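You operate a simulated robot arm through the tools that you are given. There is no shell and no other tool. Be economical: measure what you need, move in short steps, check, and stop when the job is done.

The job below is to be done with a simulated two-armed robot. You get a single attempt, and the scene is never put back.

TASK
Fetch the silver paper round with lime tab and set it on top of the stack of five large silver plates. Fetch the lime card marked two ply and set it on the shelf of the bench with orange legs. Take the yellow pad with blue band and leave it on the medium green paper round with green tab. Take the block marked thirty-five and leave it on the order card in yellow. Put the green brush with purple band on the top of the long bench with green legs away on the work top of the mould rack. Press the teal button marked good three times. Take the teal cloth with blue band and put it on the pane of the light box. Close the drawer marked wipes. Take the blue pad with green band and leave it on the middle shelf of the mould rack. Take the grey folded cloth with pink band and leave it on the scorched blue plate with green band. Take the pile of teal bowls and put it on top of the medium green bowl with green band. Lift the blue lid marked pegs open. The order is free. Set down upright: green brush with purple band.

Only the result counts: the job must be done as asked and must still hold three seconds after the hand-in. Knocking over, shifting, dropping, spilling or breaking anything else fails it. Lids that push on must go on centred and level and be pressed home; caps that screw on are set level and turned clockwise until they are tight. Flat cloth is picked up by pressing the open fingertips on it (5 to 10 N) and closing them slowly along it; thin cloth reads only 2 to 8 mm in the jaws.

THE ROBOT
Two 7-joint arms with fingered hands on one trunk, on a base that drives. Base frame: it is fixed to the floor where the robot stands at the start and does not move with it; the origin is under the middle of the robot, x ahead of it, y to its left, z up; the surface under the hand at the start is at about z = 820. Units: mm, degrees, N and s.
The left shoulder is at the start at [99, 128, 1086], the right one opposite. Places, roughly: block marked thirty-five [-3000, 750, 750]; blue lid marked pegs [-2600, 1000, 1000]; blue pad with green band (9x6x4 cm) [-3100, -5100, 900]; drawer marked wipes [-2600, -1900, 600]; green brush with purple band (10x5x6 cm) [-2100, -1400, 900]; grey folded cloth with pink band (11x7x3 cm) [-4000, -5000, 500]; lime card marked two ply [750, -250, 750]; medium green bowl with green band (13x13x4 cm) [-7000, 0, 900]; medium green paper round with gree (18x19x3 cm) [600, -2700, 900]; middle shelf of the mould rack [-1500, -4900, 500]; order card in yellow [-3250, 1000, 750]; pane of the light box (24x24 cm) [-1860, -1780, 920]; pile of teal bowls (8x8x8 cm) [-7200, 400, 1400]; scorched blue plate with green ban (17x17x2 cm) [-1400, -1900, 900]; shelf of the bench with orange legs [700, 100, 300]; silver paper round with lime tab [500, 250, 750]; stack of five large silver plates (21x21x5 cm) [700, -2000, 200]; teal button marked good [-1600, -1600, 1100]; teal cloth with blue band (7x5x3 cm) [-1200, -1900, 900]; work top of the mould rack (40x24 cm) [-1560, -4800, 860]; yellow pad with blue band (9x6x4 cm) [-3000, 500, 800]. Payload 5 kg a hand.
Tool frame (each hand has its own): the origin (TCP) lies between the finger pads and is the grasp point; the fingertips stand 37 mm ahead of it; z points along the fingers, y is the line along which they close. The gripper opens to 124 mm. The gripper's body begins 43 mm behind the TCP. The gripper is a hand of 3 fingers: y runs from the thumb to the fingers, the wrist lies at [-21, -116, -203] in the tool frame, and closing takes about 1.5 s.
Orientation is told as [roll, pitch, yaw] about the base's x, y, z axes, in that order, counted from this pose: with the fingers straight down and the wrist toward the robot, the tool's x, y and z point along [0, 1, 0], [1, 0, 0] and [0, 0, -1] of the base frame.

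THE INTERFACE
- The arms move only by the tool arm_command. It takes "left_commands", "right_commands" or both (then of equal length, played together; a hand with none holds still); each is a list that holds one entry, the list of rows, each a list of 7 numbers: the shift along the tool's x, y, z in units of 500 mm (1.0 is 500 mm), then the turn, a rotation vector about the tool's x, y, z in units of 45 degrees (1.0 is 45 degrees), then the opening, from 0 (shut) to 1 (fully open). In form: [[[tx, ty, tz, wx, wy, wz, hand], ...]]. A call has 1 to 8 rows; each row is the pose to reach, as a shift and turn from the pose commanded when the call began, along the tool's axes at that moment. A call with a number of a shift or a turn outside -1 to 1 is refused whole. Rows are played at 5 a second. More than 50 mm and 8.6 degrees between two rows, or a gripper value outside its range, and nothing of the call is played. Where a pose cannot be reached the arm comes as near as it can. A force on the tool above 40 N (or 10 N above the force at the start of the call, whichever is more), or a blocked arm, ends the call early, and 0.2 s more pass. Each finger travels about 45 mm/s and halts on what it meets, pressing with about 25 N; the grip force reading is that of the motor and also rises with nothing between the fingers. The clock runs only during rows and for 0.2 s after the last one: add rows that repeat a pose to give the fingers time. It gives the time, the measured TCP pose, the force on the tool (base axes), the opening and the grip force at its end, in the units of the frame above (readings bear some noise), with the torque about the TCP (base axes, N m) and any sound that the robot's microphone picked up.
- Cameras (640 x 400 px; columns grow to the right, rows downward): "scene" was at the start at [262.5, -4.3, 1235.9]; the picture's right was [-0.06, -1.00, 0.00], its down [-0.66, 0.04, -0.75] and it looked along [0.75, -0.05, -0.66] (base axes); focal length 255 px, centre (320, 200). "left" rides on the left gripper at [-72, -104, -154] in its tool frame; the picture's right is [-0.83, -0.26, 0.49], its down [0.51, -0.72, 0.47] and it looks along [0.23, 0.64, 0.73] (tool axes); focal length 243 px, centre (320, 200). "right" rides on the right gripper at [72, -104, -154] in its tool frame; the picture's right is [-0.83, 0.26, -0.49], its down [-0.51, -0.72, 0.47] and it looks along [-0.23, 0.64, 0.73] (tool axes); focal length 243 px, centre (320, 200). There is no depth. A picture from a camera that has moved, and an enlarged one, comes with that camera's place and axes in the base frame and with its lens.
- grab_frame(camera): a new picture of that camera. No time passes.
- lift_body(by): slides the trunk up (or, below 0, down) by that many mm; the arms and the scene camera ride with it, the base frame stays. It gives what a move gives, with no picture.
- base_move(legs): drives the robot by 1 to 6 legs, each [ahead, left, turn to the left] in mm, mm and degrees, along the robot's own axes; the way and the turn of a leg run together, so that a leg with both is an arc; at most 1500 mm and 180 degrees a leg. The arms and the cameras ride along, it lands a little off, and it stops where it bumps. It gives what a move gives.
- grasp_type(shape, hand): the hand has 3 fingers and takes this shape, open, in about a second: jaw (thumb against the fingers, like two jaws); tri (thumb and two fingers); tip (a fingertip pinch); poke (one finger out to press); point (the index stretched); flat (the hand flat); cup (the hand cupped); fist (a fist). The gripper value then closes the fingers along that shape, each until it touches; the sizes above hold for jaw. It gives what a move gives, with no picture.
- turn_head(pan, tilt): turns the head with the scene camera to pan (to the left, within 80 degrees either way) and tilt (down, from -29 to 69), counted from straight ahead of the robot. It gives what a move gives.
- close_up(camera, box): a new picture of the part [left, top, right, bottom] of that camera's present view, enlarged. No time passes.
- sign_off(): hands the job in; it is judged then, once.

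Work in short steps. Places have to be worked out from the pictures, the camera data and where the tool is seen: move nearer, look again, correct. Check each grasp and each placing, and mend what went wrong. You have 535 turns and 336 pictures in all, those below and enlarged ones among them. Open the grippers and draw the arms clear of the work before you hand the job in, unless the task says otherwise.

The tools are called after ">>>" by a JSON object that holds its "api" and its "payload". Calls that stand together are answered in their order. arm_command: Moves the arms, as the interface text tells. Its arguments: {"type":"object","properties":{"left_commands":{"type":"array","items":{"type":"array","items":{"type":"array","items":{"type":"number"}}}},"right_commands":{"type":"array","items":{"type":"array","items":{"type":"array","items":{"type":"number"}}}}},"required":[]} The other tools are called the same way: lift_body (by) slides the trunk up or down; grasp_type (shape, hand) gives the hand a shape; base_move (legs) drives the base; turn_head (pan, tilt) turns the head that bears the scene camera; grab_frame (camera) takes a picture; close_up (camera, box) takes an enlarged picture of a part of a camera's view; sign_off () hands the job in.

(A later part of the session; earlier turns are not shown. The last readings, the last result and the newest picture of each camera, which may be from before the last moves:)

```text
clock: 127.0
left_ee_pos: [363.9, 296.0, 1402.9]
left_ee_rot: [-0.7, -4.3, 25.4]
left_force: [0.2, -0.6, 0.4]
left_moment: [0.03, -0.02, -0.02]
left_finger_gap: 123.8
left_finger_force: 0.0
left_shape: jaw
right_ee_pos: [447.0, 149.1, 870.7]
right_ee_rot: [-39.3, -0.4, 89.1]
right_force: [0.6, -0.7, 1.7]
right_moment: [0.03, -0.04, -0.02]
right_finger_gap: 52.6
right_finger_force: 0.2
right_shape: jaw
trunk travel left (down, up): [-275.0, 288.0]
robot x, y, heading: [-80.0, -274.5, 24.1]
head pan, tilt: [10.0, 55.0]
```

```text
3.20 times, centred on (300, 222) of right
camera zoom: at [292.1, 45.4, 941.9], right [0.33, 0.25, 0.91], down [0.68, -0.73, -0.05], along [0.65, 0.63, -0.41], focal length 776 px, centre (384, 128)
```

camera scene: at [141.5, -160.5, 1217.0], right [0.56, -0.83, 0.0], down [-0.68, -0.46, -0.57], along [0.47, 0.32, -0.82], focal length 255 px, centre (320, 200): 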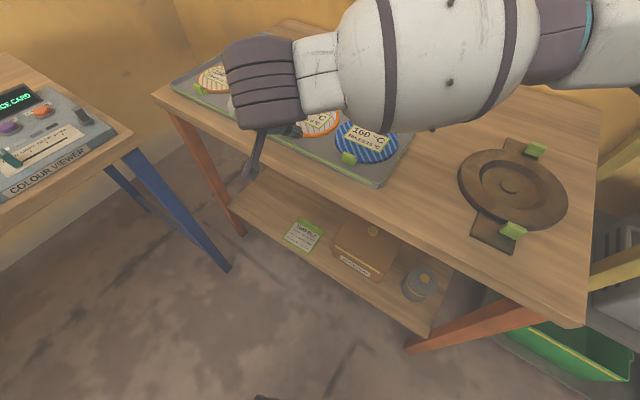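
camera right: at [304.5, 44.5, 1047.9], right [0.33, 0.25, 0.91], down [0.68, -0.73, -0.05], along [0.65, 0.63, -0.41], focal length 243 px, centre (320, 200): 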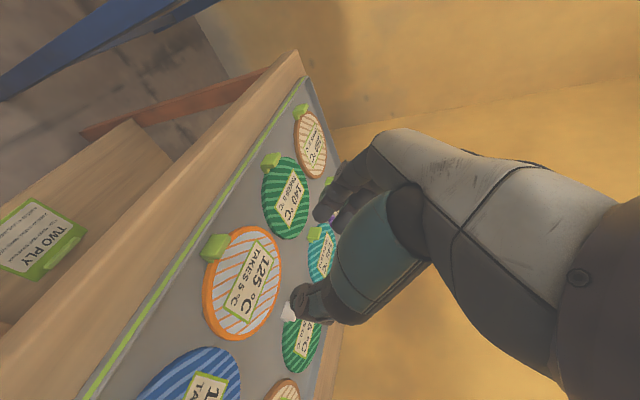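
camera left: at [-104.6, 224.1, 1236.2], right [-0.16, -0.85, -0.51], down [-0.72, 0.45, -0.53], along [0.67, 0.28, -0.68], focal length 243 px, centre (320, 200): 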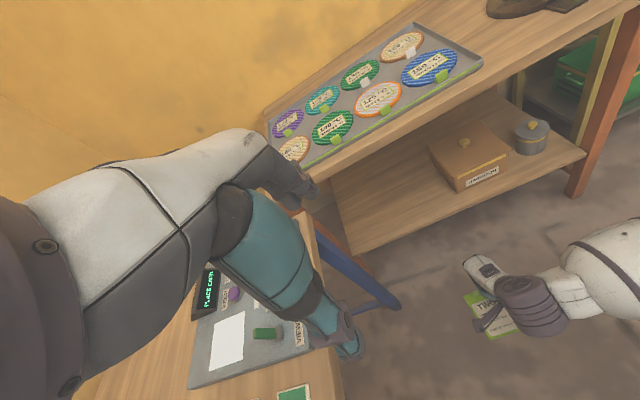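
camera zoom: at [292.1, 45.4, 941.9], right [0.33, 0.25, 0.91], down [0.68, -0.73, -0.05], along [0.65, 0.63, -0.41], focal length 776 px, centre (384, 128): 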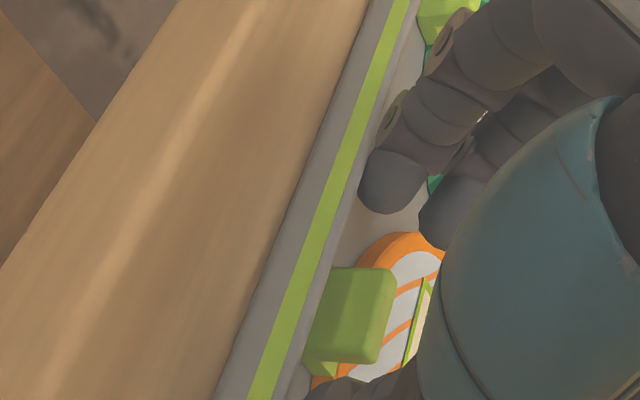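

The finger-to-thumb line passes through the tab. Close.

>>> {"api": "arm_command", "payload": {"right_commands": [[[0, 0, 0.006, 0, 0, 0, 0.3], [0, 0, 0.006, 0, 0, 0, 0.15], [0, 0, 0.006, 0, 0, 0, 0], [0, 0, 0.006, 0, 0, 0, 0], [0, 0, 0.006, 0, 0, 0, 0], [0, 0, 0.006, 0, 0, 0, 0]]]}}

>>> {"api": "close_up", "payload": {"camera": "right", "box": [200, 160, 400, 285]}}

```text
clock: 128.4
left_ee_pos: [363.5, 295.1, 1404.4]
left_ee_rot: [-0.6, -4.5, 25.5]
left_force: [0.3, -0.5, -0.4]
left_moment: [-0.01, -0.03, -0.02]
left_finger_gap: 124.2
left_finger_force: 0.0
left_shape: jaw
right_ee_pos: [449.2, 148.6, 868.9]
right_ee_rot: [-39.4, -0.6, 89.1]
right_force: [0.0, -1.4, 9.0]
right_moment: [0.22, -0.24, 0.01]
right_finger_gap: 14.7
right_finger_force: 25.2
right_shape: jaw
trunk travel left (down, up): [-275.0, 288.0]
robot x, y, heading: [-84.1, -278.0, 24.5]
head pan, tilt: [10.0, 55.0]
```

```text
3.20 times, centred on (300, 222) of right
camera zoom: at [294.0, 45.0, 940.2], right [0.33, 0.25, 0.91], down [0.68, -0.73, -0.05], along [0.65, 0.64, -0.41], focal length 776 px, centre (384, 128)
```

zoom: 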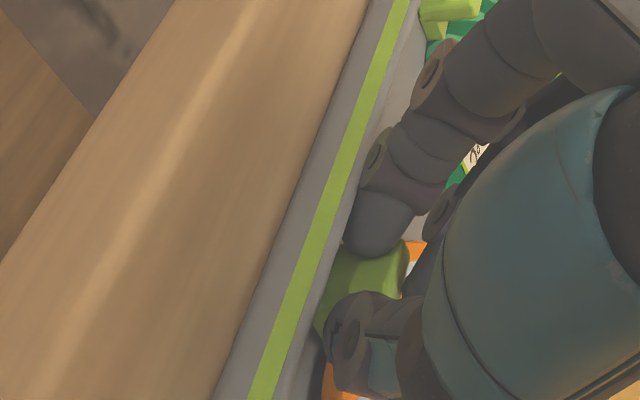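

Gripping at 14.7 mm. Lift 60 mm straight up and check.

>>> {"api": "arm_command", "payload": {"right_commands": [[[-0.025, 0, -0.03, 0, 0, 0, 0], [-0.05, 0, -0.06, 0, 0, 0, 0], [-0.076, 0, -0.093, 0, 0, 0, 0]]]}}

>>> {"api": "grab_frame", "payload": {"camera": "right"}}

>>> {"api": "grab_frame", "payload": {"camera": "scene"}}

```text
clock: 129.2
left_ee_pos: [363.0, 295.8, 1403.2]
left_ee_rot: [-0.5, -4.3, 25.4]
left_force: [0.3, -1.1, 0.4]
left_moment: [0.03, -0.01, -0.04]
left_finger_gap: 124.1
left_finger_force: 0.2
left_shape: jaw
right_ee_pos: [452.5, 150.4, 928.3]
right_ee_rot: [-39.3, -0.6, 89.1]
right_force: [-1.1, -0.1, -0.3]
right_moment: [-0.01, -0.01, 0.03]
right_finger_gap: 13.8
right_finger_force: 24.5
right_shape: jaw
trunk travel left (down, up): [-275.0, 288.0]
robot x, y, heading: [-80.2, -278.0, 24.1]
head pan, tilt: [10.0, 55.0]
```

```text
285 pictures are left
camera right: at [296.0, 47.3, 998.7], right [0.33, 0.25, 0.91], down [0.68, -0.73, -0.05], along [0.65, 0.63, -0.41], focal length 243 px, centre (320, 200)
```

right: 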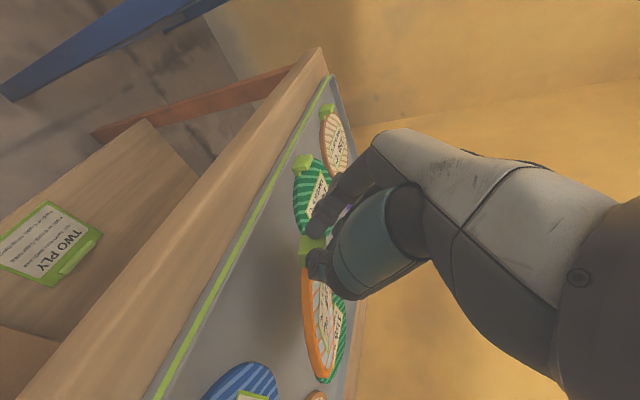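

```text
284 pictures are left
camera scene: at [140.8, -160.7, 1217.1], right [0.56, -0.83, 0.0], down [-0.68, -0.46, -0.57], along [0.47, 0.32, -0.82], focal length 255 px, centre (320, 200)
```

scene: 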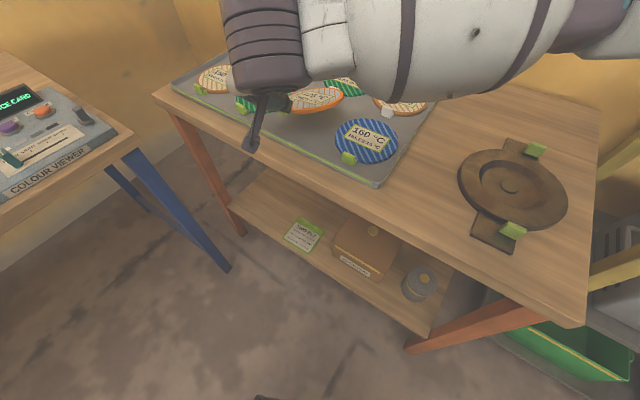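

The round came up. I raise further, back off, and inspect how it hangs.

>>> {"api": "arm_command", "payload": {"right_commands": [[[-0.05, 0, -0.06, 0, 0, 0, 0], [-0.1, 0, -0.12, 0, 0, 0, 0]]]}}

>>> {"api": "base_move", "payload": {"legs": [[-350, -150, 0]]}}

>>> {"api": "turn_head", "payload": {"pan": 0, "tilt": 20}}

>>> {"api": "grab_frame", "payload": {"camera": "scene"}}

```text
clock: 129.8
left_ee_pos: [362.0, 296.2, 1404.1]
left_ee_rot: [-0.7, -4.4, 25.4]
left_force: [-1.2, -0.2, -0.7]
left_moment: [0.02, -0.02, -0.02]
left_finger_gap: 124.0
left_finger_force: 0.0
left_shape: jaw
right_ee_pos: [450.3, 150.5, 1006.0]
right_ee_rot: [-39.5, -0.4, 89.0]
right_force: [-0.5, 0.0, 0.5]
right_moment: [0.03, -0.01, -0.06]
right_finger_gap: 13.8
right_finger_force: 25.1
right_shape: jaw
trunk travel left (down, up): [-275.0, 288.0]
robot x, y, heading: [-77.2, -278.5, 24.0]
head pan, tilt: [10.0, 55.0]
```

```text
clock: 132.1
left_ee_pos: [119.0, 20.3, 1403.8]
left_ee_rot: [-0.6, -4.2, 25.2]
left_force: [0.7, 1.0, -0.1]
left_moment: [0.0, 0.02, 0.0]
left_finger_gap: 124.1
left_finger_force: 0.2
left_shape: jaw
right_ee_pos: [206.5, -124.8, 1005.2]
right_ee_rot: [-39.4, -0.5, 88.8]
right_force: [-0.6, -0.2, 0.1]
right_moment: [0.0, 0.0, -0.03]
right_finger_gap: 14.1
right_finger_force: 25.3
right_shape: jaw
trunk travel left (down, up): [-275.0, 288.0]
robot x, y, heading: [-327.6, -551.1, 23.9]
head pan, tilt: [10.0, 55.0]
```

```text
clock: 133.1
left_ee_pos: [119.6, 20.5, 1404.0]
left_ee_rot: [-0.7, -4.3, 25.3]
left_force: [0.1, 0.2, 0.1]
left_moment: [-0.01, 0.0, 0.0]
left_finger_gap: 124.0
left_finger_force: 0.0
left_shape: jaw
right_ee_pos: [206.2, -124.5, 1006.7]
right_ee_rot: [-39.3, -0.5, 88.9]
right_force: [0.2, -0.4, 0.4]
right_moment: [0.0, 0.0, -0.02]
right_finger_gap: 13.9
right_finger_force: 25.3
right_shape: jaw
trunk travel left (down, up): [-275.0, 288.0]
robot x, y, heading: [-329.2, -551.1, 24.1]
head pan, tilt: [0.0, 20.0]
```

```text
283 pictures are left
camera scene: at [-81.0, -438.0, 1269.0], right [0.41, -0.91, 0.0], down [-0.31, -0.14, -0.94], along [0.86, 0.38, -0.34], focal length 255 px, centre (320, 200)
```

scene: 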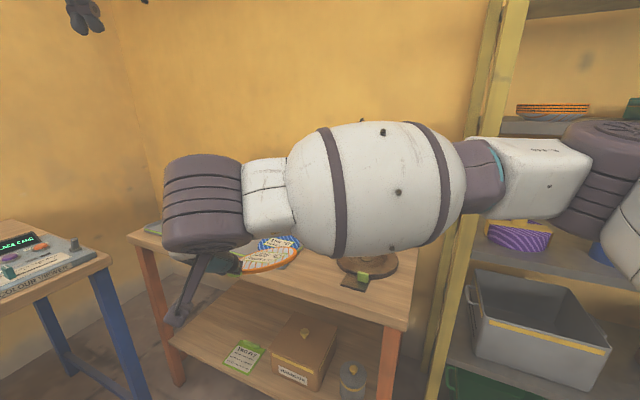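

Let me look at the held round from the right camera, enlarged.

>>> {"api": "close_up", "payload": {"camera": "right", "box": [200, 160, 440, 400]}}

>>> {"api": "close_up", "payload": {"camera": "scene", "box": [180, 200, 340, 300]}}

>>> {"api": "grab_frame", "payload": {"camera": "left"}}

```text
1.67 times, centred on (320, 280) of right
camera zoom: at [50.0, -227.8, 1077.4], right [0.34, 0.25, 0.91], down [0.68, -0.74, -0.05], along [0.66, 0.63, -0.41], focal length 404 px, centre (320, 67)
```

zoom: 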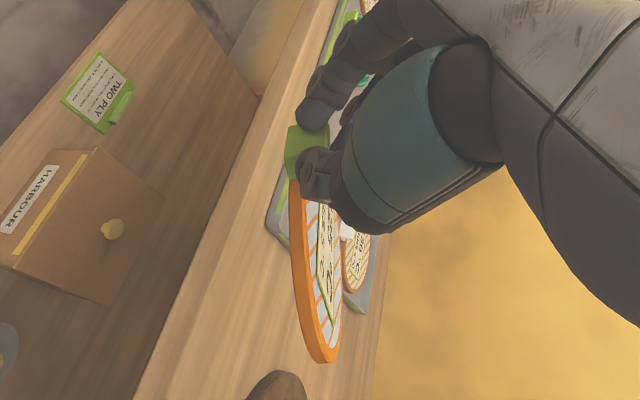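

```text
4.00 times, centred on (260, 250) of scene
camera zoom: at [-81.0, -438.0, 1269.0], right [0.41, -0.91, 0.0], down [-0.31, -0.14, -0.94], along [0.86, 0.38, -0.34], focal length 1020 px, centre (560, 0)
```

zoom: 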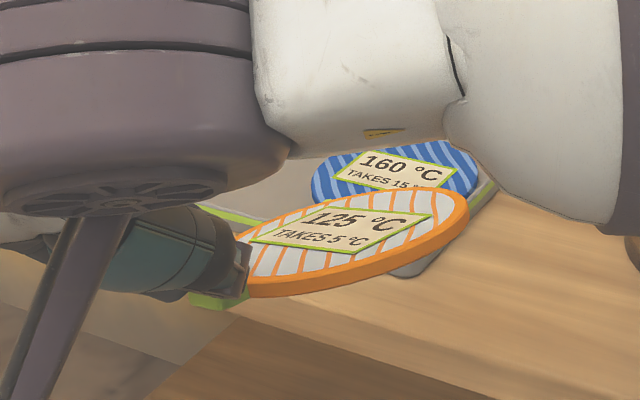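

```text
280 pictures are left
camera left: at [43.3, -93.1, 1549.5], right [0.15, -0.85, -0.5], down [-0.83, 0.16, -0.53], along [0.53, 0.5, -0.68], focal length 243 px, centre (320, 200)
```

left: 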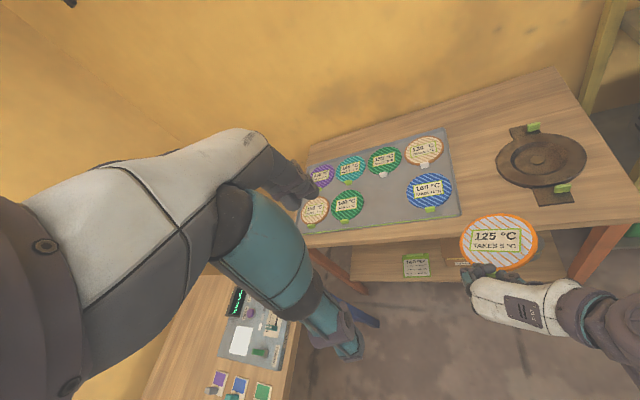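

The round is held nearly level; its centre is ~83 mm ahead and 19 mm right of the TCP. I retract the left hand, turn to heading 0 and drive in front of the cabinet.

>>> {"api": "arm_command", "payload": {"left_commands": [[[0, -0.08, 0, 0, 0, 0, 1], [0, -0.16, 0, 0, 0, 0, 1], [0, -0.24, 0, 0, 0, 0, 1], [0, -0.32, 0, 0, 0, 0, 1]]]}}

>>> {"api": "base_move", "payload": {"legs": [[0, 0, -24], [0, -800, 0], [0, -745, 0]]}}

>>> {"api": "turn_head", "payload": {"pan": 0, "tilt": 50}}

>>> {"api": "grab_frame", "payload": {"camera": "scene"}}

```text
clock: 134.1
left_ee_pos: [-31.0, -47.7, 1392.9]
left_ee_rot: [-0.6, -4.5, 25.2]
left_force: [-1.5, -0.8, -0.1]
left_moment: [0.02, -0.04, 0.02]
left_finger_gap: 124.0
left_finger_force: 0.0
left_shape: jaw
right_ee_pos: [203.0, -126.1, 1008.5]
right_ee_rot: [-39.5, -0.5, 88.8]
right_force: [-0.4, 0.4, 0.3]
right_moment: [-0.02, 0.0, 0.0]
right_finger_gap: 13.7
right_finger_force: 24.9
right_shape: jaw
trunk travel left (down, up): [-275.0, 288.0]
robot x, y, heading: [-328.6, -547.8, 24.0]
head pan, tilt: [0.0, 20.0]
```

```text
clock: 149.4
left_ee_pos: [148.9, -1761.2, 1391.3]
left_ee_rot: [-0.6, -4.3, 1.6]
left_force: [-0.2, 0.2, 0.5]
left_moment: [-0.04, -0.02, -0.01]
left_finger_gap: 123.9
left_finger_force: 0.1
left_shape: jaw
right_ee_pos: [329.2, -1926.3, 1005.6]
right_ee_rot: [-39.2, -0.6, 65.3]
right_force: [-0.7, 0.9, 0.1]
right_moment: [-0.03, -0.01, 0.02]
right_finger_gap: 14.0
right_finger_force: 25.2
right_shape: jaw
trunk travel left (down, up): [-275.0, 288.0]
robot x, y, heading: [-328.5, -2097.7, 0.2]
head pan, tilt: [0.0, 20.0]
```

```text
clock: 150.4
left_ee_pos: [147.5, -1759.1, 1391.6]
left_ee_rot: [-0.6, -4.4, 1.6]
left_force: [-0.1, 0.6, 0.3]
left_moment: [-0.02, -0.07, 0.0]
left_finger_gap: 124.0
left_finger_force: 0.1
left_shape: jaw
right_ee_pos: [329.6, -1926.3, 1006.1]
right_ee_rot: [-39.3, -0.6, 65.3]
right_force: [-0.1, 0.3, 0.3]
right_moment: [0.02, 0.02, -0.03]
right_finger_gap: 13.9
right_finger_force: 24.7
right_shape: jaw
trunk travel left (down, up): [-275.0, 288.0]
robot x, y, heading: [-328.9, -2101.0, 0.7]
head pan, tilt: [0.0, 50.0]
```

```text
279 pictures are left
camera scene: at [-74.8, -2097.9, 1223.7], right [0.01, -1.0, 0.0], down [-0.77, -0.01, -0.64], along [0.64, 0.0, -0.77], focal length 255 px, centre (320, 200)
```

scene: 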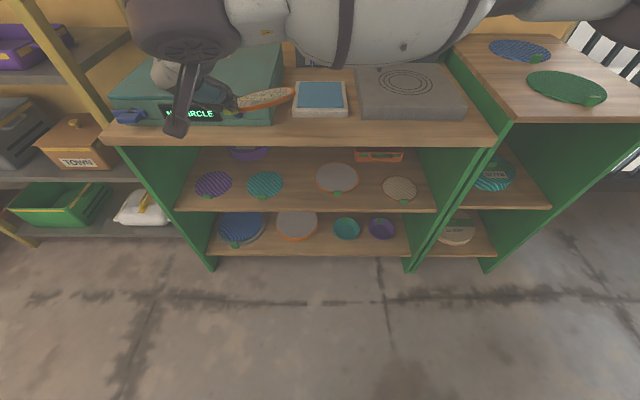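

I back up 80 mm, lower the trunk, and lower the hand in front of the cabinet.

>>> {"api": "base_move", "payload": {"legs": [[-80, 0, -0.6]]}}

>>> {"api": "lift_body", "payload": {"by": -270}}

>>> {"api": "grab_frame", "payload": {"camera": "scene"}}

```text
clock: 151.4
left_ee_pos: [77.0, -1765.9, 1390.6]
left_ee_rot: [-0.6, -4.2, 0.9]
left_force: [-0.9, 0.5, 0.5]
left_moment: [-0.02, -0.01, 0.02]
left_finger_gap: 123.8
left_finger_force: 0.0
left_shape: jaw
right_ee_pos: [254.5, -1934.3, 1004.0]
right_ee_rot: [-39.4, -0.5, 64.5]
right_force: [-0.6, 0.2, 0.3]
right_moment: [0.05, 0.02, 0.02]
right_finger_gap: 14.0
right_finger_force: 24.9
right_shape: jaw
trunk travel left (down, up): [-275.0, 288.0]
robot x, y, heading: [-408.6, -2102.1, -0.6]
head pan, tilt: [0.0, 50.0]
```

```text
clock: 154.2
left_ee_pos: [190.5, -1768.2, 1049.7]
left_ee_rot: [-0.4, 5.8, 0.9]
left_force: [0.3, -0.7, -0.4]
left_moment: [-0.02, -0.03, 0.04]
left_finger_gap: 123.8
left_finger_force: 0.0
left_shape: jaw
right_ee_pos: [253.4, -1933.6, 736.2]
right_ee_rot: [-39.3, -0.5, 64.6]
right_force: [0.0, -0.1, -0.9]
right_moment: [0.03, 0.03, 0.02]
right_finger_gap: 13.9
right_finger_force: 25.3
right_shape: jaw
trunk travel left (down, up): [-5.0, 558.0]
robot x, y, heading: [-407.7, -2104.2, 0.1]
head pan, tilt: [0.0, 50.0]
```

```text
278 pictures are left
camera scene: at [-63.4, -2101.7, 935.6], right [-0.01, -1.0, 0.0], down [-0.77, 0.0, -0.64], along [0.64, 0.0, -0.77], focal length 255 px, centre (320, 200)
```

scene: 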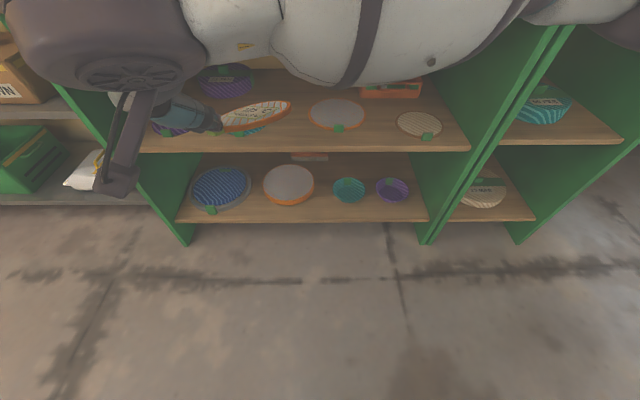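

Stack centre ≈ [638,-1980]. I lower the hand ~440 mm straight down in two calls.

>>> {"api": "arm_command", "payload": {"right_commands": [[[0.06, 0, 0.073, 0, 0, 0, 0], [0.12, 0, 0.146, 0, 0, 0, 0], [0.18, 0, 0.22, 0, 0, 0, 0], [0.24, 0, 0.293, 0, 0, 0, 0], [0.3, 0, 0.366, 0, 0, 0, 0], [0.36, 0, 0.439, 0, 0, 0, 0], [0.42, 0, 0.512, 0, 0, 0, 0], [0.48, 0, 0.585, 0, 0, 0, 0]]]}}

>>> {"api": "arm_command", "payload": {"right_commands": [[[0.045, 0, 0.055, 0, 0, 0, 0], [0.09, 0, 0.11, 0, 0, 0, 0]]]}}

>>> {"api": "grab_frame", "payload": {"camera": "scene"}}

```text
clock: 156.0
left_ee_pos: [189.8, -1763.7, 1048.6]
left_ee_rot: [-0.7, 5.8, 0.9]
left_force: [0.1, 1.1, -0.2]
left_moment: [-0.08, -0.01, -0.01]
left_finger_gap: 124.1
left_finger_force: 0.1
left_shape: jaw
right_ee_pos: [256.9, -1931.1, 358.7]
right_ee_rot: [-39.5, -0.3, 64.6]
right_force: [0.3, 0.1, -0.2]
right_moment: [0.04, 0.0, 0.01]
right_finger_gap: 13.6
right_finger_force: 25.0
right_shape: jaw
trunk travel left (down, up): [-5.0, 558.0]
robot x, y, heading: [-406.7, -2095.5, -0.3]
head pan, tilt: [0.0, 50.0]
```

```text
clock: 156.6
left_ee_pos: [192.8, -1769.2, 1048.6]
left_ee_rot: [-0.4, 5.9, 0.7]
left_force: [-0.3, 0.6, 0.5]
left_moment: [0.06, 0.02, 0.01]
left_finger_gap: 124.0
left_finger_force: 0.1
left_shape: jaw
right_ee_pos: [256.2, -1923.4, 295.5]
right_ee_rot: [-39.3, 0.0, 63.9]
right_force: [0.2, -0.4, -0.9]
right_moment: [0.03, 0.04, 0.03]
right_finger_gap: 13.5
right_finger_force: 25.2
right_shape: jaw
right hand out of reach, approached as far as the arm can: row 2
trunk travel left (down, up): [-5.0, 558.0]
robot x, y, heading: [-408.1, -2100.1, -0.5]
head pan, tilt: [0.0, 50.0]
```

```text
277 pictures are left
camera scene: at [-62.3, -2102.8, 935.2], right [-0.01, -1.0, 0.0], down [-0.77, 0.01, -0.64], along [0.64, 0.0, -0.77], focal length 255 px, centre (320, 200)
```

scene: 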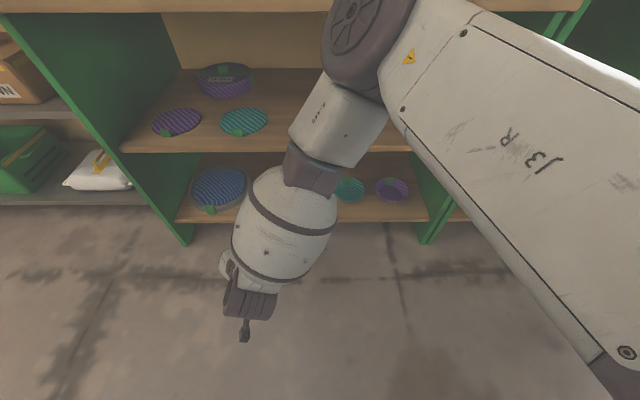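

The elbow rides high; extending the hand further forward should straighten the arm. I extend 120 mm in +x.

>>> {"api": "arm_command", "payload": {"right_commands": [[[-0.056, 0.035, 0.046, 0, 0, 0, 0], [-0.111, 0.069, 0.092, 0, 0, 0, 0], [-0.167, 0.103, 0.138, 0, 0, 0, 0]]]}}

>>> {"api": "grab_frame", "payload": {"camera": "scene"}}

```text
clock: 157.4
left_ee_pos: [190.1, -1767.8, 1048.6]
left_ee_rot: [-0.3, 5.8, 0.9]
left_force: [0.8, -0.4, -1.1]
left_moment: [-0.04, 0.0, 0.01]
left_finger_gap: 124.1
left_finger_force: 0.1
left_shape: jaw
right_ee_pos: [365.1, -1914.2, 299.3]
right_ee_rot: [-39.2, 0.0, 64.2]
right_force: [-0.8, -0.2, -0.7]
right_moment: [-0.01, 0.02, 0.02]
right_finger_gap: 13.6
right_finger_force: 24.9
right_shape: jaw
right hand out of reach, approached as far as the arm can: row 1, 2, 3
trunk travel left (down, up): [-5.0, 558.0]
robot x, y, heading: [-408.4, -2102.0, -0.1]
head pan, tilt: [0.0, 50.0]
```

```text
276 pictures are left
camera scene: at [-63.2, -2101.7, 935.5], right [-0.01, -1.0, 0.0], down [-0.77, 0.0, -0.64], along [0.64, 0.0, -0.77], focal length 255 px, centre (320, 200)
```

scene: 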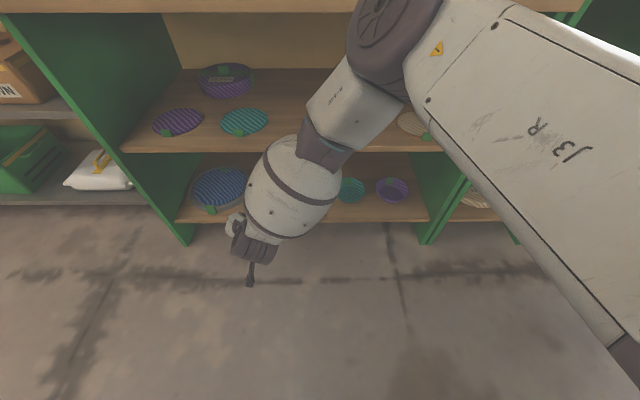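

Elbow is now around x≈200, z≈850. I try another 80 mm extension forward to gain clearance to the cabinet top.

>>> {"api": "arm_command", "payload": {"right_commands": [[[-0.056, 0.035, 0.046, 0, 0, 0, 0], [-0.111, 0.069, 0.092, 0, 0, 0, 0]]]}}

>>> {"api": "grab_frame", "payload": {"camera": "right"}}

```text
clock: 158.0
left_ee_pos: [190.0, -1768.2, 1049.5]
left_ee_rot: [-0.4, 5.8, 1.0]
left_force: [0.0, -0.5, 0.4]
left_moment: [0.0, -0.01, 0.0]
left_finger_gap: 124.0
left_finger_force: 0.1
left_shape: jaw
right_ee_pos: [443.1, -1914.1, 300.2]
right_ee_rot: [-39.4, -0.4, 64.4]
right_force: [0.1, 0.6, 0.6]
right_moment: [-0.06, 0.03, -0.04]
right_finger_gap: 13.3
right_finger_force: 24.8
right_shape: jaw
right hand out of reach, approached as far as the arm can: row 1
trunk travel left (down, up): [-5.0, 558.0]
robot x, y, heading: [-402.0, -2100.0, -0.4]
head pan, tilt: [0.0, 50.0]
```

```text
275 pictures are left
camera right: at [258.8, -1943.1, 371.2], right [0.41, 0.09, 0.91], down [0.31, -0.95, -0.05], along [0.86, 0.3, -0.41], focal length 243 px, centre (320, 200)
```

right: 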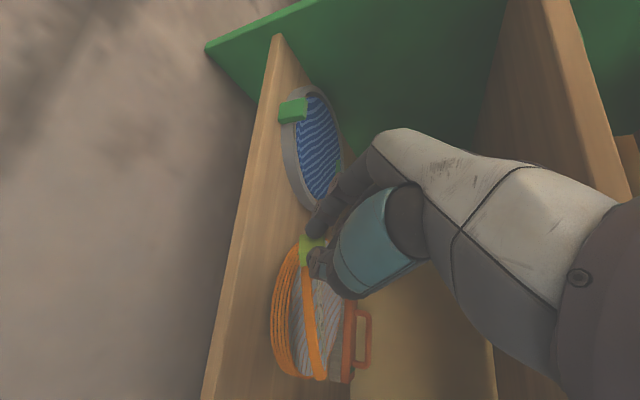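

The right camera shows the five-layer silver stack right ahead, disc slightly above it. I drive forward 120 mm, 10 mm right.

>>> {"api": "base_move", "payload": {"legs": [[120, -10, 0.3]]}}

>>> {"api": "grab_frame", "payload": {"camera": "right"}}

>>> {"api": "grab_frame", "payload": {"camera": "scene"}}

```text
clock: 159.2
left_ee_pos: [307.7, -1770.5, 1048.3]
left_ee_rot: [-0.4, 6.0, 1.6]
left_force: [-1.0, 0.0, -1.0]
left_moment: [-0.02, 0.05, 0.02]
left_finger_gap: 124.1
left_finger_force: 0.0
left_shape: jaw
right_ee_pos: [560.7, -1915.8, 299.5]
right_ee_rot: [-39.3, -0.4, 65.0]
right_force: [-0.5, -0.6, 0.1]
right_moment: [0.02, -0.01, 0.0]
right_finger_gap: 13.7
right_finger_force: 25.0
right_shape: jaw
trunk travel left (down, up): [-5.0, 558.0]
robot x, y, heading: [-286.0, -2109.3, 0.2]
head pan, tilt: [0.0, 50.0]
```

```text
274 pictures are left
camera right: at [376.7, -1945.7, 370.9], right [0.41, 0.09, 0.91], down [0.32, -0.95, -0.05], along [0.85, 0.31, -0.42], focal length 243 px, centre (320, 200)
```

right: 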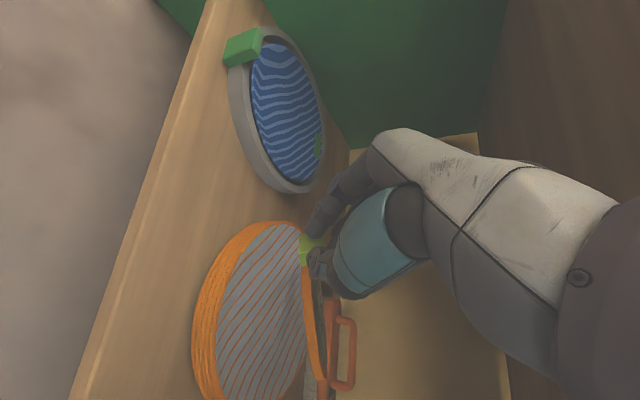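

```text
273 pictures are left
camera scene: at [57.7, -2107.9, 935.3], right [0.0, -1.0, 0.0], down [-0.77, 0.0, -0.64], along [0.64, 0.0, -0.77], focal length 255 px, centre (320, 200)
```

scene: 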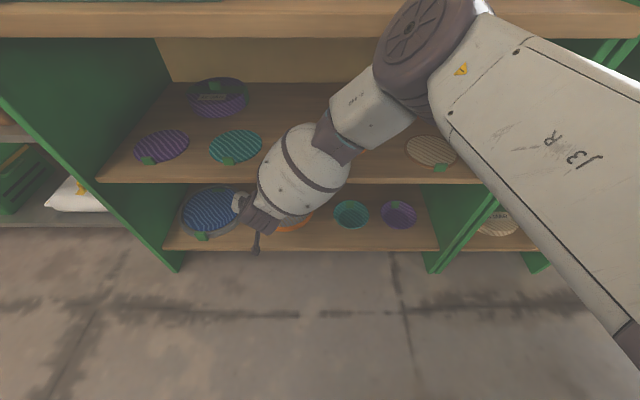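

Disc is over the stack. I lower 45 mm and look at the force.

>>> {"api": "arm_command", "payload": {"right_commands": [[[0.02, 0, 0.025, 0, 0, 0, 0], [0.038, 0, 0.046, 0, 0, 0, 0], [0.05, 0, 0.061, 0, 0, 0, 0], [0.057, 0, 0.07, 0, 0, 0, 0]]]}}

>>> {"api": "grab_frame", "payload": {"camera": "right"}}

```text
clock: 160.2
left_ee_pos: [307.1, -1770.9, 1049.0]
left_ee_rot: [-0.4, 5.8, 1.4]
left_force: [-0.2, 0.6, -0.5]
left_moment: [-0.01, -0.03, 0.03]
left_finger_gap: 124.1
left_finger_force: 0.1
left_shape: jaw
right_ee_pos: [560.0, -1912.6, 281.1]
right_ee_rot: [-39.4, 0.2, 64.9]
right_force: [-0.4, -0.5, -0.6]
right_moment: [0.02, 0.05, -0.01]
right_finger_gap: 13.4
right_finger_force: 25.1
right_shape: jaw
right hand out of reach, approached as far as the arm can: row 1, 2, 3, 4
trunk travel left (down, up): [-5.0, 558.0]
robot x, y, heading: [-286.4, -2107.3, 0.1]
head pan, tilt: [0.0, 50.0]
```

```text
272 pictures are left
camera right: at [376.5, -1942.7, 353.4], right [0.41, 0.1, 0.91], down [0.32, -0.95, -0.04], along [0.85, 0.31, -0.42], focal length 243 px, centre (320, 200)
```

right: 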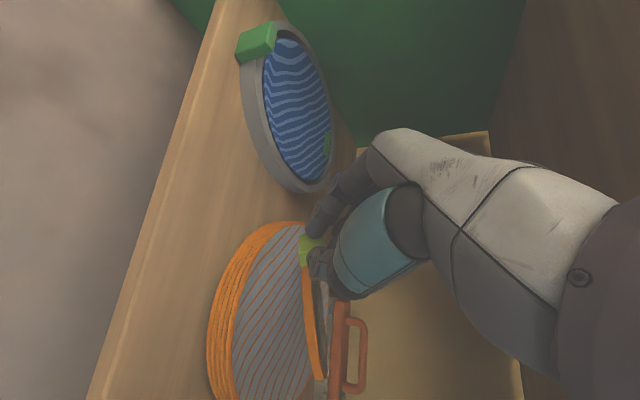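

Reach ends at z=281, likely the wrist yaw limit. I relax the yaw by 15° (turning the disc about itself), then try lowering again.

>>> {"api": "arm_command", "payload": {"right_commands": [[[-0.005, 0.014, 0.004, 0.07, 0, 0.086, 0], [-0.009, 0.028, 0.008, 0.14, 0, 0.171, 0], [-0.0137, 0.0416, 0.0116, 0.211, 0, 0.257, 0]]]}}

>>> {"api": "grab_frame", "payload": {"camera": "right"}}

```text
clock: 161.0
left_ee_pos: [307.3, -1771.6, 1049.0]
left_ee_rot: [-0.3, 5.9, 1.5]
left_force: [-0.5, 0.3, -0.1]
left_moment: [-0.04, 0.03, -0.01]
left_finger_gap: 124.0
left_finger_force: 0.1
left_shape: jaw
right_ee_pos: [577.3, -1898.7, 279.1]
right_ee_rot: [-39.3, -0.3, 50.2]
right_force: [-0.1, -0.4, 0.0]
right_moment: [-0.01, 0.04, 0.01]
right_finger_gap: 13.5
right_finger_force: 24.9
right_shape: jaw
trunk travel left (down, up): [-5.0, 558.0]
robot x, y, heading: [-287.5, -2111.7, 0.5]
head pan, tilt: [0.0, 50.0]
```

```text
271 pictures are left
camera right: at [392.3, -1881.5, 352.5], right [0.42, -0.02, 0.91], down [0.07, -1.0, -0.05], along [0.91, 0.08, -0.42], focal length 243 px, centre (320, 200)
```

right: 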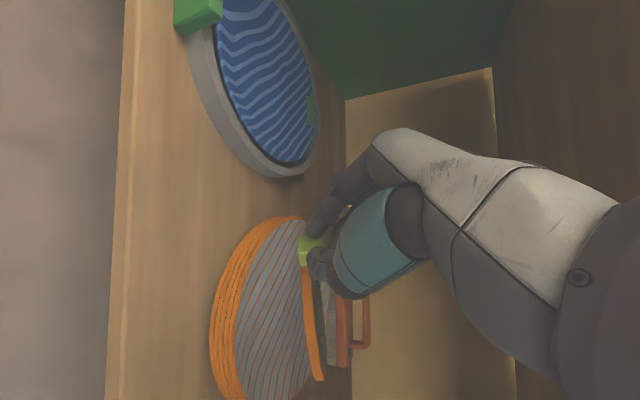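

Now lower again in small steps.

>>> {"api": "arm_command", "payload": {"right_commands": [[[0.02, 0, 0.025, 0, 0, 0, 0], [0.035, 0, 0.043, 0, 0, 0, 0], [0.048, 0, 0.058, 0, 0, 0, 0]]]}}

>>> {"api": "close_up", "payload": {"camera": "right", "box": [160, 180, 440, 400]}}

```text
clock: 161.8
left_ee_pos: [306.0, -1771.8, 1049.8]
left_ee_rot: [-0.5, 5.8, 1.5]
left_force: [0.5, 0.9, -0.3]
left_moment: [-0.02, 0.01, -0.01]
left_finger_gap: 123.9
left_finger_force: 0.0
left_shape: jaw
right_ee_pos: [577.7, -1899.5, 244.9]
right_ee_rot: [-39.3, -0.5, 50.2]
right_force: [0.2, -1.2, 6.7]
right_moment: [0.02, -0.31, 0.0]
right_finger_gap: 13.8
right_finger_force: 24.8
right_shape: jaw
trunk travel left (down, up): [-5.0, 558.0]
robot x, y, heading: [-285.6, -2111.3, 0.3]
head pan, tilt: [0.0, 50.0]
```

```text
1.82 times, centred on (300, 290) of right
camera zoom: at [391.8, -1882.3, 316.0], right [0.42, -0.02, 0.91], down [0.07, -1.0, -0.05], along [0.91, 0.08, -0.41], focal length 441 px, centre (356, 36)
```

zoom: 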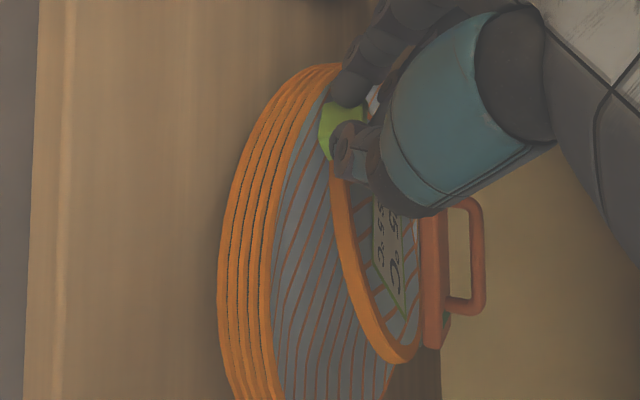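

Contact at 6.7 N, but the disc sits about 35 mm too deep on the stack. I lift 15 mm, move back 36 mm and +8 in y, then lower.

>>> {"api": "arm_command", "payload": {"right_commands": [[[-0.019, 0, -0.023, 0, 0, 0, 0], [0.016, -0.022, -0.05, 0, 0, 0, 0], [0.032, -0.034, -0.065, 0, 0, 0, 0]]]}}

>>> {"api": "close_up", "payload": {"camera": "right", "box": [160, 180, 440, 400]}}

```text
clock: 162.6
left_ee_pos: [306.8, -1771.5, 1049.6]
left_ee_rot: [-0.5, 5.8, 1.6]
left_force: [0.4, 0.2, 0.1]
left_moment: [0.0, 0.03, -0.02]
left_finger_gap: 124.0
left_finger_force: 0.0
left_shape: jaw
right_ee_pos: [541.5, -1891.3, 257.1]
right_ee_rot: [-39.3, -0.4, 50.1]
right_force: [0.5, 0.6, 0.5]
right_moment: [0.02, -0.01, 0.02]
right_finger_gap: 13.7
right_finger_force: 24.7
right_shape: jaw
trunk travel left (down, up): [-5.0, 558.0]
robot x, y, heading: [-284.9, -2111.2, 0.0]
head pan, tilt: [0.0, 50.0]
```

```text
1.82 times, centred on (300, 290) of right
camera zoom: at [356.8, -1874.6, 330.0], right [0.42, -0.02, 0.91], down [0.07, -1.0, -0.05], along [0.91, 0.08, -0.42], focal length 441 px, centre (356, 36)
```

zoom: 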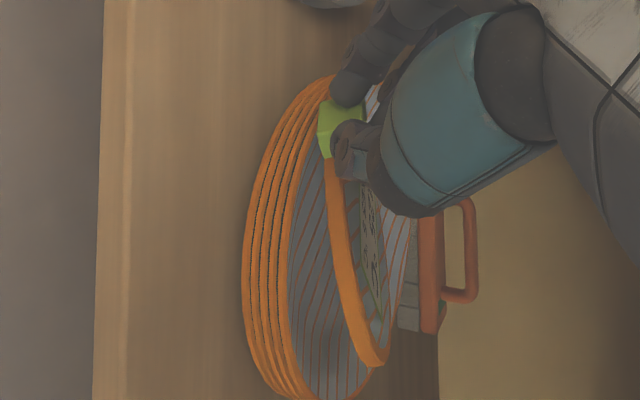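

Better centred. Lower until light contact and release.

>>> {"api": "arm_command", "payload": {"right_commands": [[[0.008, 0, 0.01, 0, 0, 0, 0], [0.015, 0, 0.019, 0, 0, 0, 0], [0.021, 0, 0.026, 0, 0, 0, 0]]]}}

>>> {"api": "close_up", "payload": {"camera": "right", "box": [160, 180, 440, 400]}}

```text
clock: 163.4
left_ee_pos: [305.4, -1770.7, 1050.4]
left_ee_rot: [-0.4, 5.8, 1.5]
left_force: [0.2, 0.5, -0.3]
left_moment: [-0.02, 0.02, -0.01]
left_finger_gap: 123.8
left_finger_force: 0.1
left_shape: jaw
right_ee_pos: [541.9, -1893.0, 241.6]
right_ee_rot: [-39.2, -0.4, 50.2]
right_force: [-0.9, 1.3, 5.1]
right_moment: [0.0, -0.27, 0.01]
right_finger_gap: 13.6
right_finger_force: 25.0
right_shape: jaw
trunk travel left (down, up): [-5.0, 558.0]
robot x, y, heading: [-286.6, -2105.1, 0.4]
head pan, tilt: [0.0, 50.0]
```

```text
1.82 times, centred on (300, 290) of right
camera zoom: at [356.0, -1875.0, 313.3], right [0.42, -0.02, 0.91], down [0.07, -1.0, -0.05], along [0.91, 0.08, -0.42], focal length 441 px, centre (356, 36)
```

zoom: 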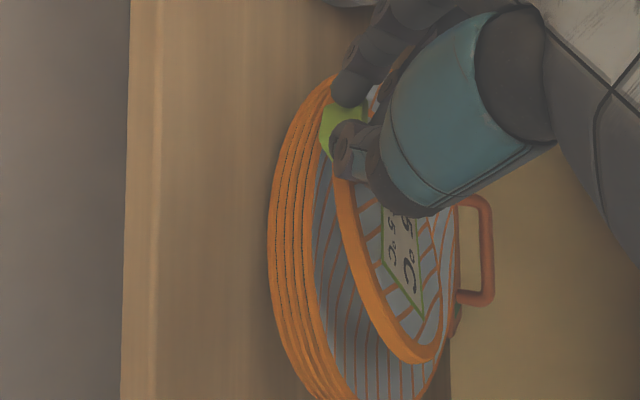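

Centred and touching at the far side. I go 5 mm lower and open gently.

>>> {"api": "arm_command", "payload": {"right_commands": [[[0.004, 0, 0.005, 0, 0, 0, 0], [0.007, 0, 0.009, 0, 0, 0, 0], [0.007, 0, 0.009, 0, 0, 0, 0.2], [0.007, 0, 0.009, 0, 0, 0, 0.4], [0.007, 0, 0.009, 0, 0, 0, 0.5], [0.007, 0, 0.009, 0, 0, 0, 0.5], [0.007, 0, 0.009, 0, 0, 0, 0.5]]]}}

>>> {"api": "close_up", "payload": {"camera": "right", "box": [160, 180, 440, 400]}}

```text
clock: 165.0
left_ee_pos: [307.4, -1770.9, 1049.1]
left_ee_rot: [-0.5, 5.8, 1.5]
left_force: [-0.1, -0.8, 0.6]
left_moment: [-0.02, 0.02, 0.0]
left_finger_gap: 124.1
left_finger_force: 0.2
left_shape: jaw
right_ee_pos: [542.4, -1892.8, 234.7]
right_ee_rot: [-39.3, -0.4, 50.1]
right_force: [0.0, -0.1, -0.4]
right_moment: [-0.03, -0.04, 0.0]
right_finger_gap: 61.5
right_finger_force: 0.0
right_shape: jaw
trunk travel left (down, up): [-5.0, 558.0]
robot x, y, heading: [-287.7, -2108.3, 0.2]
head pan, tilt: [0.0, 50.0]
```

```text
1.82 times, centred on (300, 290) of right
camera zoom: at [356.8, -1875.6, 306.6], right [0.42, -0.02, 0.91], down [0.07, -1.0, -0.05], along [0.91, 0.08, -0.42], focal length 441 px, centre (356, 36)
```

zoom: 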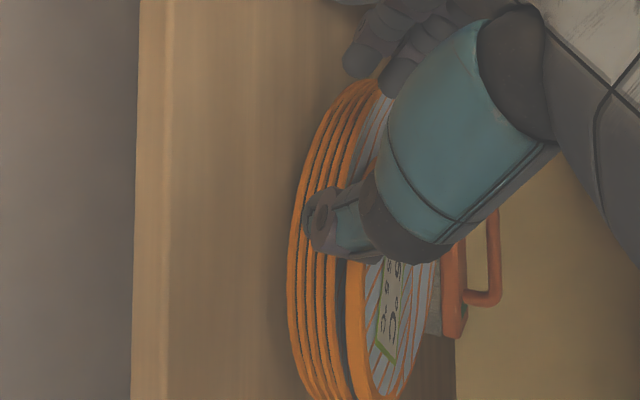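

Released. I withdraw the hand back along the tool axis and look.

>>> {"api": "arm_command", "payload": {"right_commands": [[[0, 0, -0.05, 0, 0, 0, 0.5], [0, 0, -0.1, 0, 0, 0, 0.5], [0, 0, -0.16, 0, 0, 0, 0.5]]]}}

>>> {"api": "close_up", "payload": {"camera": "right", "box": [160, 180, 440, 400]}}

```text
clock: 165.8
left_ee_pos: [307.7, -1769.8, 1048.2]
left_ee_rot: [-0.4, 5.8, 1.5]
left_force: [-0.2, -0.3, 0.0]
left_moment: [0.02, 0.0, 0.01]
left_finger_gap: 124.2
left_finger_force: 0.1
left_shape: jaw
right_ee_pos: [501.9, -1861.1, 295.9]
right_ee_rot: [-39.1, -0.5, 50.1]
right_force: [0.0, 0.3, -0.2]
right_moment: [0.01, -0.02, 0.0]
right_finger_gap: 61.2
right_finger_force: 0.1
right_shape: jaw
trunk travel left (down, up): [-5.0, 558.0]
robot x, y, heading: [-287.9, -2112.0, 0.1]
head pan, tilt: [0.0, 50.0]
```

```text
1.82 times, centred on (300, 290) of right
camera zoom: at [317.0, -1843.5, 368.1], right [0.42, -0.02, 0.91], down [0.07, -1.0, -0.05], along [0.91, 0.08, -0.42], focal length 441 px, centre (356, 36)
```

zoom: 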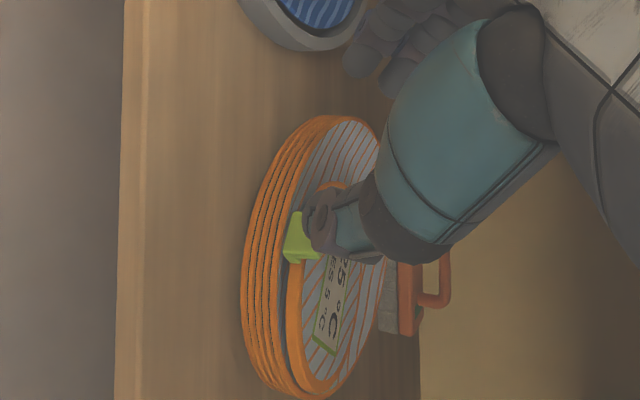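

The round lies flat on the stack. I back the base out and view from the scene camera.

>>> {"api": "base_move", "payload": {"legs": [[-300, 0, 0]]}}

>>> {"api": "grab_frame", "payload": {"camera": "scene"}}

>>> {"api": "close_up", "payload": {"camera": "right", "box": [200, 160, 420, 300]}}

```text
clock: 167.8
left_ee_pos: [17.2, -1778.2, 1050.0]
left_ee_rot: [-0.5, 5.9, 0.9]
left_force: [-0.2, 0.0, 0.2]
left_moment: [0.01, -0.03, -0.01]
left_finger_gap: 123.9
left_finger_force: 0.0
left_shape: jaw
right_ee_pos: [209.8, -1869.2, 295.3]
right_ee_rot: [-39.2, -0.4, 49.5]
right_force: [-0.2, 0.4, 0.0]
right_moment: [0.02, 0.0, -0.01]
right_finger_gap: 61.5
right_finger_force: 0.0
right_shape: jaw
trunk travel left (down, up): [-5.0, 558.0]
robot x, y, heading: [-581.3, -2111.4, -0.4]
head pan, tilt: [0.0, 50.0]
```

```text
265 pictures are left
camera scene: at [-238.0, -2111.3, 935.7], right [-0.01, -1.0, 0.0], down [-0.77, 0.0, -0.64], along [0.64, 0.0, -0.77], focal length 255 px, centre (320, 200)
```

scene: 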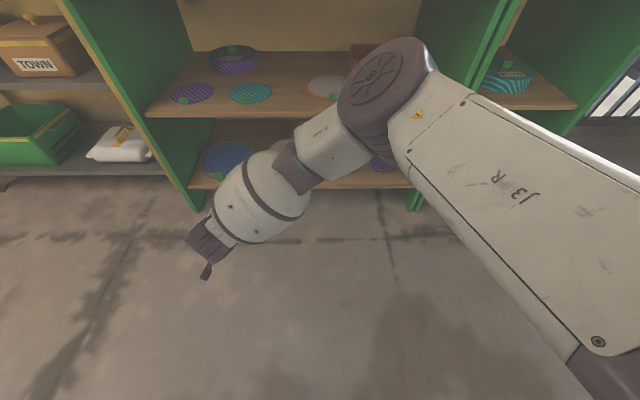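

```text
2.86 times, centred on (310, 230) of right
camera zoom: at [25.4, -1849.7, 367.9], right [0.42, -0.02, 0.91], down [0.06, -1.0, -0.05], along [0.91, 0.07, -0.42], focal length 693 px, centre (349, 114)
```

zoom: 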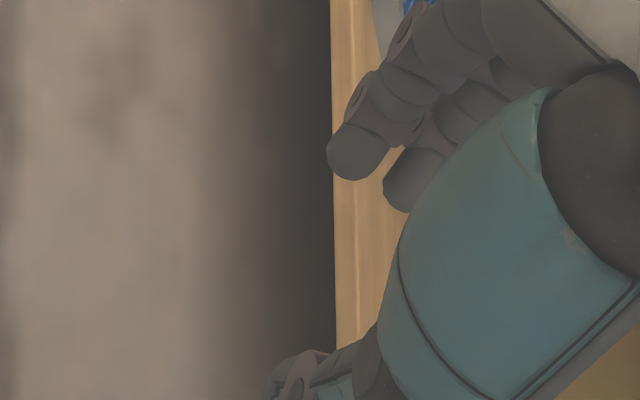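

I raise the right arm and straighten the hand back to default.

>>> {"api": "arm_command", "payload": {"right_commands": [[[-0.06, 0, -0.073, 0, 0, 0, 0.5], [-0.12, 0, -0.146, 0, 0, 0, 0.5], [-0.18, 0, -0.22, 0, 0, 0, 0.5], [-0.24, 0, -0.293, 0, 0, 0, 0.5], [-0.3, 0, -0.366, 0, 0, 0, 0.5], [-0.36, 0, -0.439, 0, 0, 0, 0.5], [-0.42, 0, -0.512, 0, 0, 0, 0.5], [-0.48, 0, -0.585, 0, 0, 0, 0.5]]]}}

>>> {"api": "lift_body", "payload": {"by": 200}}

>>> {"api": "arm_command", "payload": {"right_commands": [[[0, 0, 0, 0, 0.15, 0, 0.5], [0, 0, 0, 0, 0.3, 0, 0.5], [0, 0, 0, 0, 0.45, 0, 0.5], [0, 0, 0, 0, 0.6, 0, 0.5], [0, 0, 0, 0, 0.75, 0, 0.5], [0, 0, 0, 0, 0.88, 0, 0.5]]]}}

>>> {"api": "arm_command", "payload": {"right_commands": [[[0, 0, 0, 0, 0, 0.16, 0.5], [-0.05, 0, 0, 0, 0, 0.33, 0.5], [-0.1, 0, 0, 0, 0, 0.5, 0.5], [-0.15, 0, 0, 0, 0, 0.67, 0.5], [-0.2, 0, 0, 0, 0, 0.83, 0.5], [-0.25, 0, 0, 0, 0, 1.0, 0.5]]]}}

>>> {"api": "grab_frame", "payload": {"camera": "scene"}}

```text
clock: 169.6
left_ee_pos: [15.4, -1778.1, 1049.5]
left_ee_rot: [-0.3, 5.7, 0.9]
left_force: [-0.7, -0.1, -0.9]
left_moment: [-0.01, -0.01, 0.01]
left_finger_gap: 123.9
left_finger_force: 0.0
left_shape: jaw
right_ee_pos: [210.1, -1868.8, 675.0]
right_ee_rot: [-39.2, -0.4, 49.4]
right_force: [0.4, -0.1, 0.2]
right_moment: [0.03, -0.01, -0.04]
right_finger_gap: 61.6
right_finger_force: 0.1
right_shape: jaw
trunk travel left (down, up): [-5.0, 558.0]
robot x, y, heading: [-583.6, -2111.6, -0.7]
head pan, tilt: [0.0, 50.0]
```

```text
clock: 171.8
left_ee_pos: [16.6, -1777.6, 1248.8]
left_ee_rot: [-0.4, 5.9, 0.8]
left_force: [0.5, -0.1, -0.6]
left_moment: [-0.02, 0.02, -0.01]
left_finger_gap: 124.1
left_finger_force: 0.1
left_shape: jaw
right_ee_pos: [209.1, -1871.0, 873.5]
right_ee_rot: [-39.3, -0.3, 49.6]
right_force: [0.7, -0.6, -0.6]
right_moment: [0.0, -0.01, 0.01]
right_finger_gap: 62.0
right_finger_force: 0.1
right_shape: jaw
trunk travel left (down, up): [-205.0, 358.0]
robot x, y, heading: [-583.7, -2115.4, -0.3]
head pan, tilt: [0.0, 50.0]
```

```text
clock: 173.2
left_ee_pos: [16.9, -1776.5, 1248.3]
left_ee_rot: [-0.4, 5.9, 0.9]
left_force: [0.8, -0.8, 0.5]
left_moment: [0.06, 0.03, 0.0]
left_finger_gap: 124.0
left_finger_force: 0.1
left_shape: jaw
right_ee_pos: [210.4, -1872.0, 874.4]
right_ee_rot: [0.6, -0.4, 49.5]
right_force: [-0.1, -0.9, -0.5]
right_moment: [0.04, 0.0, -0.02]
right_finger_gap: 61.8
right_finger_force: 0.0
right_shape: jaw
trunk travel left (down, up): [-205.0, 358.0]
robot x, y, heading: [-583.3, -2112.5, -0.6]
head pan, tilt: [0.0, 50.0]
```

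```text
clock: 174.6
left_ee_pos: [17.1, -1777.6, 1249.7]
left_ee_rot: [-0.4, 5.8, 0.9]
left_force: [-0.4, 0.2, 0.0]
left_moment: [0.01, 0.01, 0.0]
left_finger_gap: 124.0
left_finger_force: 0.0
left_shape: jaw
right_ee_pos: [306.1, -1953.7, 874.1]
right_ee_rot: [0.5, 0.1, 4.4]
right_force: [-0.7, -1.0, 0.3]
right_moment: [-0.03, 0.0, -0.01]
right_finger_gap: 61.8
right_finger_force: 0.0
right_shape: jaw
trunk travel left (down, up): [-205.0, 358.0]
robot x, y, heading: [-579.2, -2110.9, -0.3]
head pan, tilt: [0.0, 50.0]
```

```text
263 pictures are left
camera scene: at [-303.3, -2110.6, 1146.9], right [-0.01, -1.0, 0.0], down [-0.77, 0.0, -0.64], along [0.64, 0.0, -0.77], focal length 255 px, centre (320, 200)
```

scene: 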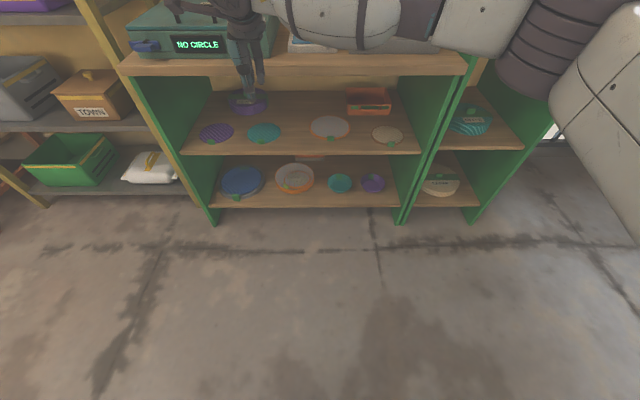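

>>> {"api": "close_up", "payload": {"camera": "scene", "box": [230, 150, 350, 225]}}

```text
5.33 times, centred on (290, 188) of scene
camera zoom: at [-303.3, -2110.6, 1146.9], right [-0.01, -1.0, 0.0], down [-0.77, 0.0, -0.64], along [0.64, 0.0, -0.77], focal length 1360 px, centre (480, 267)
```

zoom: 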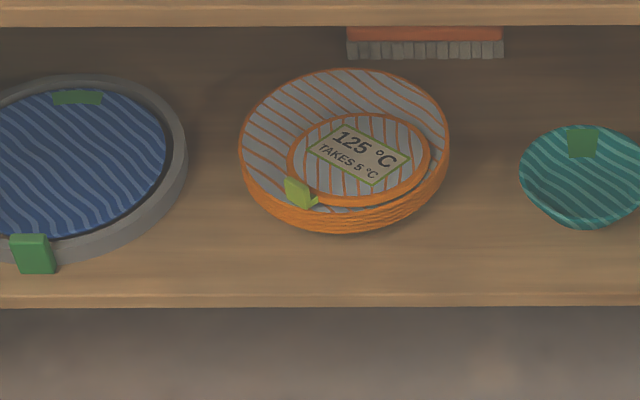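

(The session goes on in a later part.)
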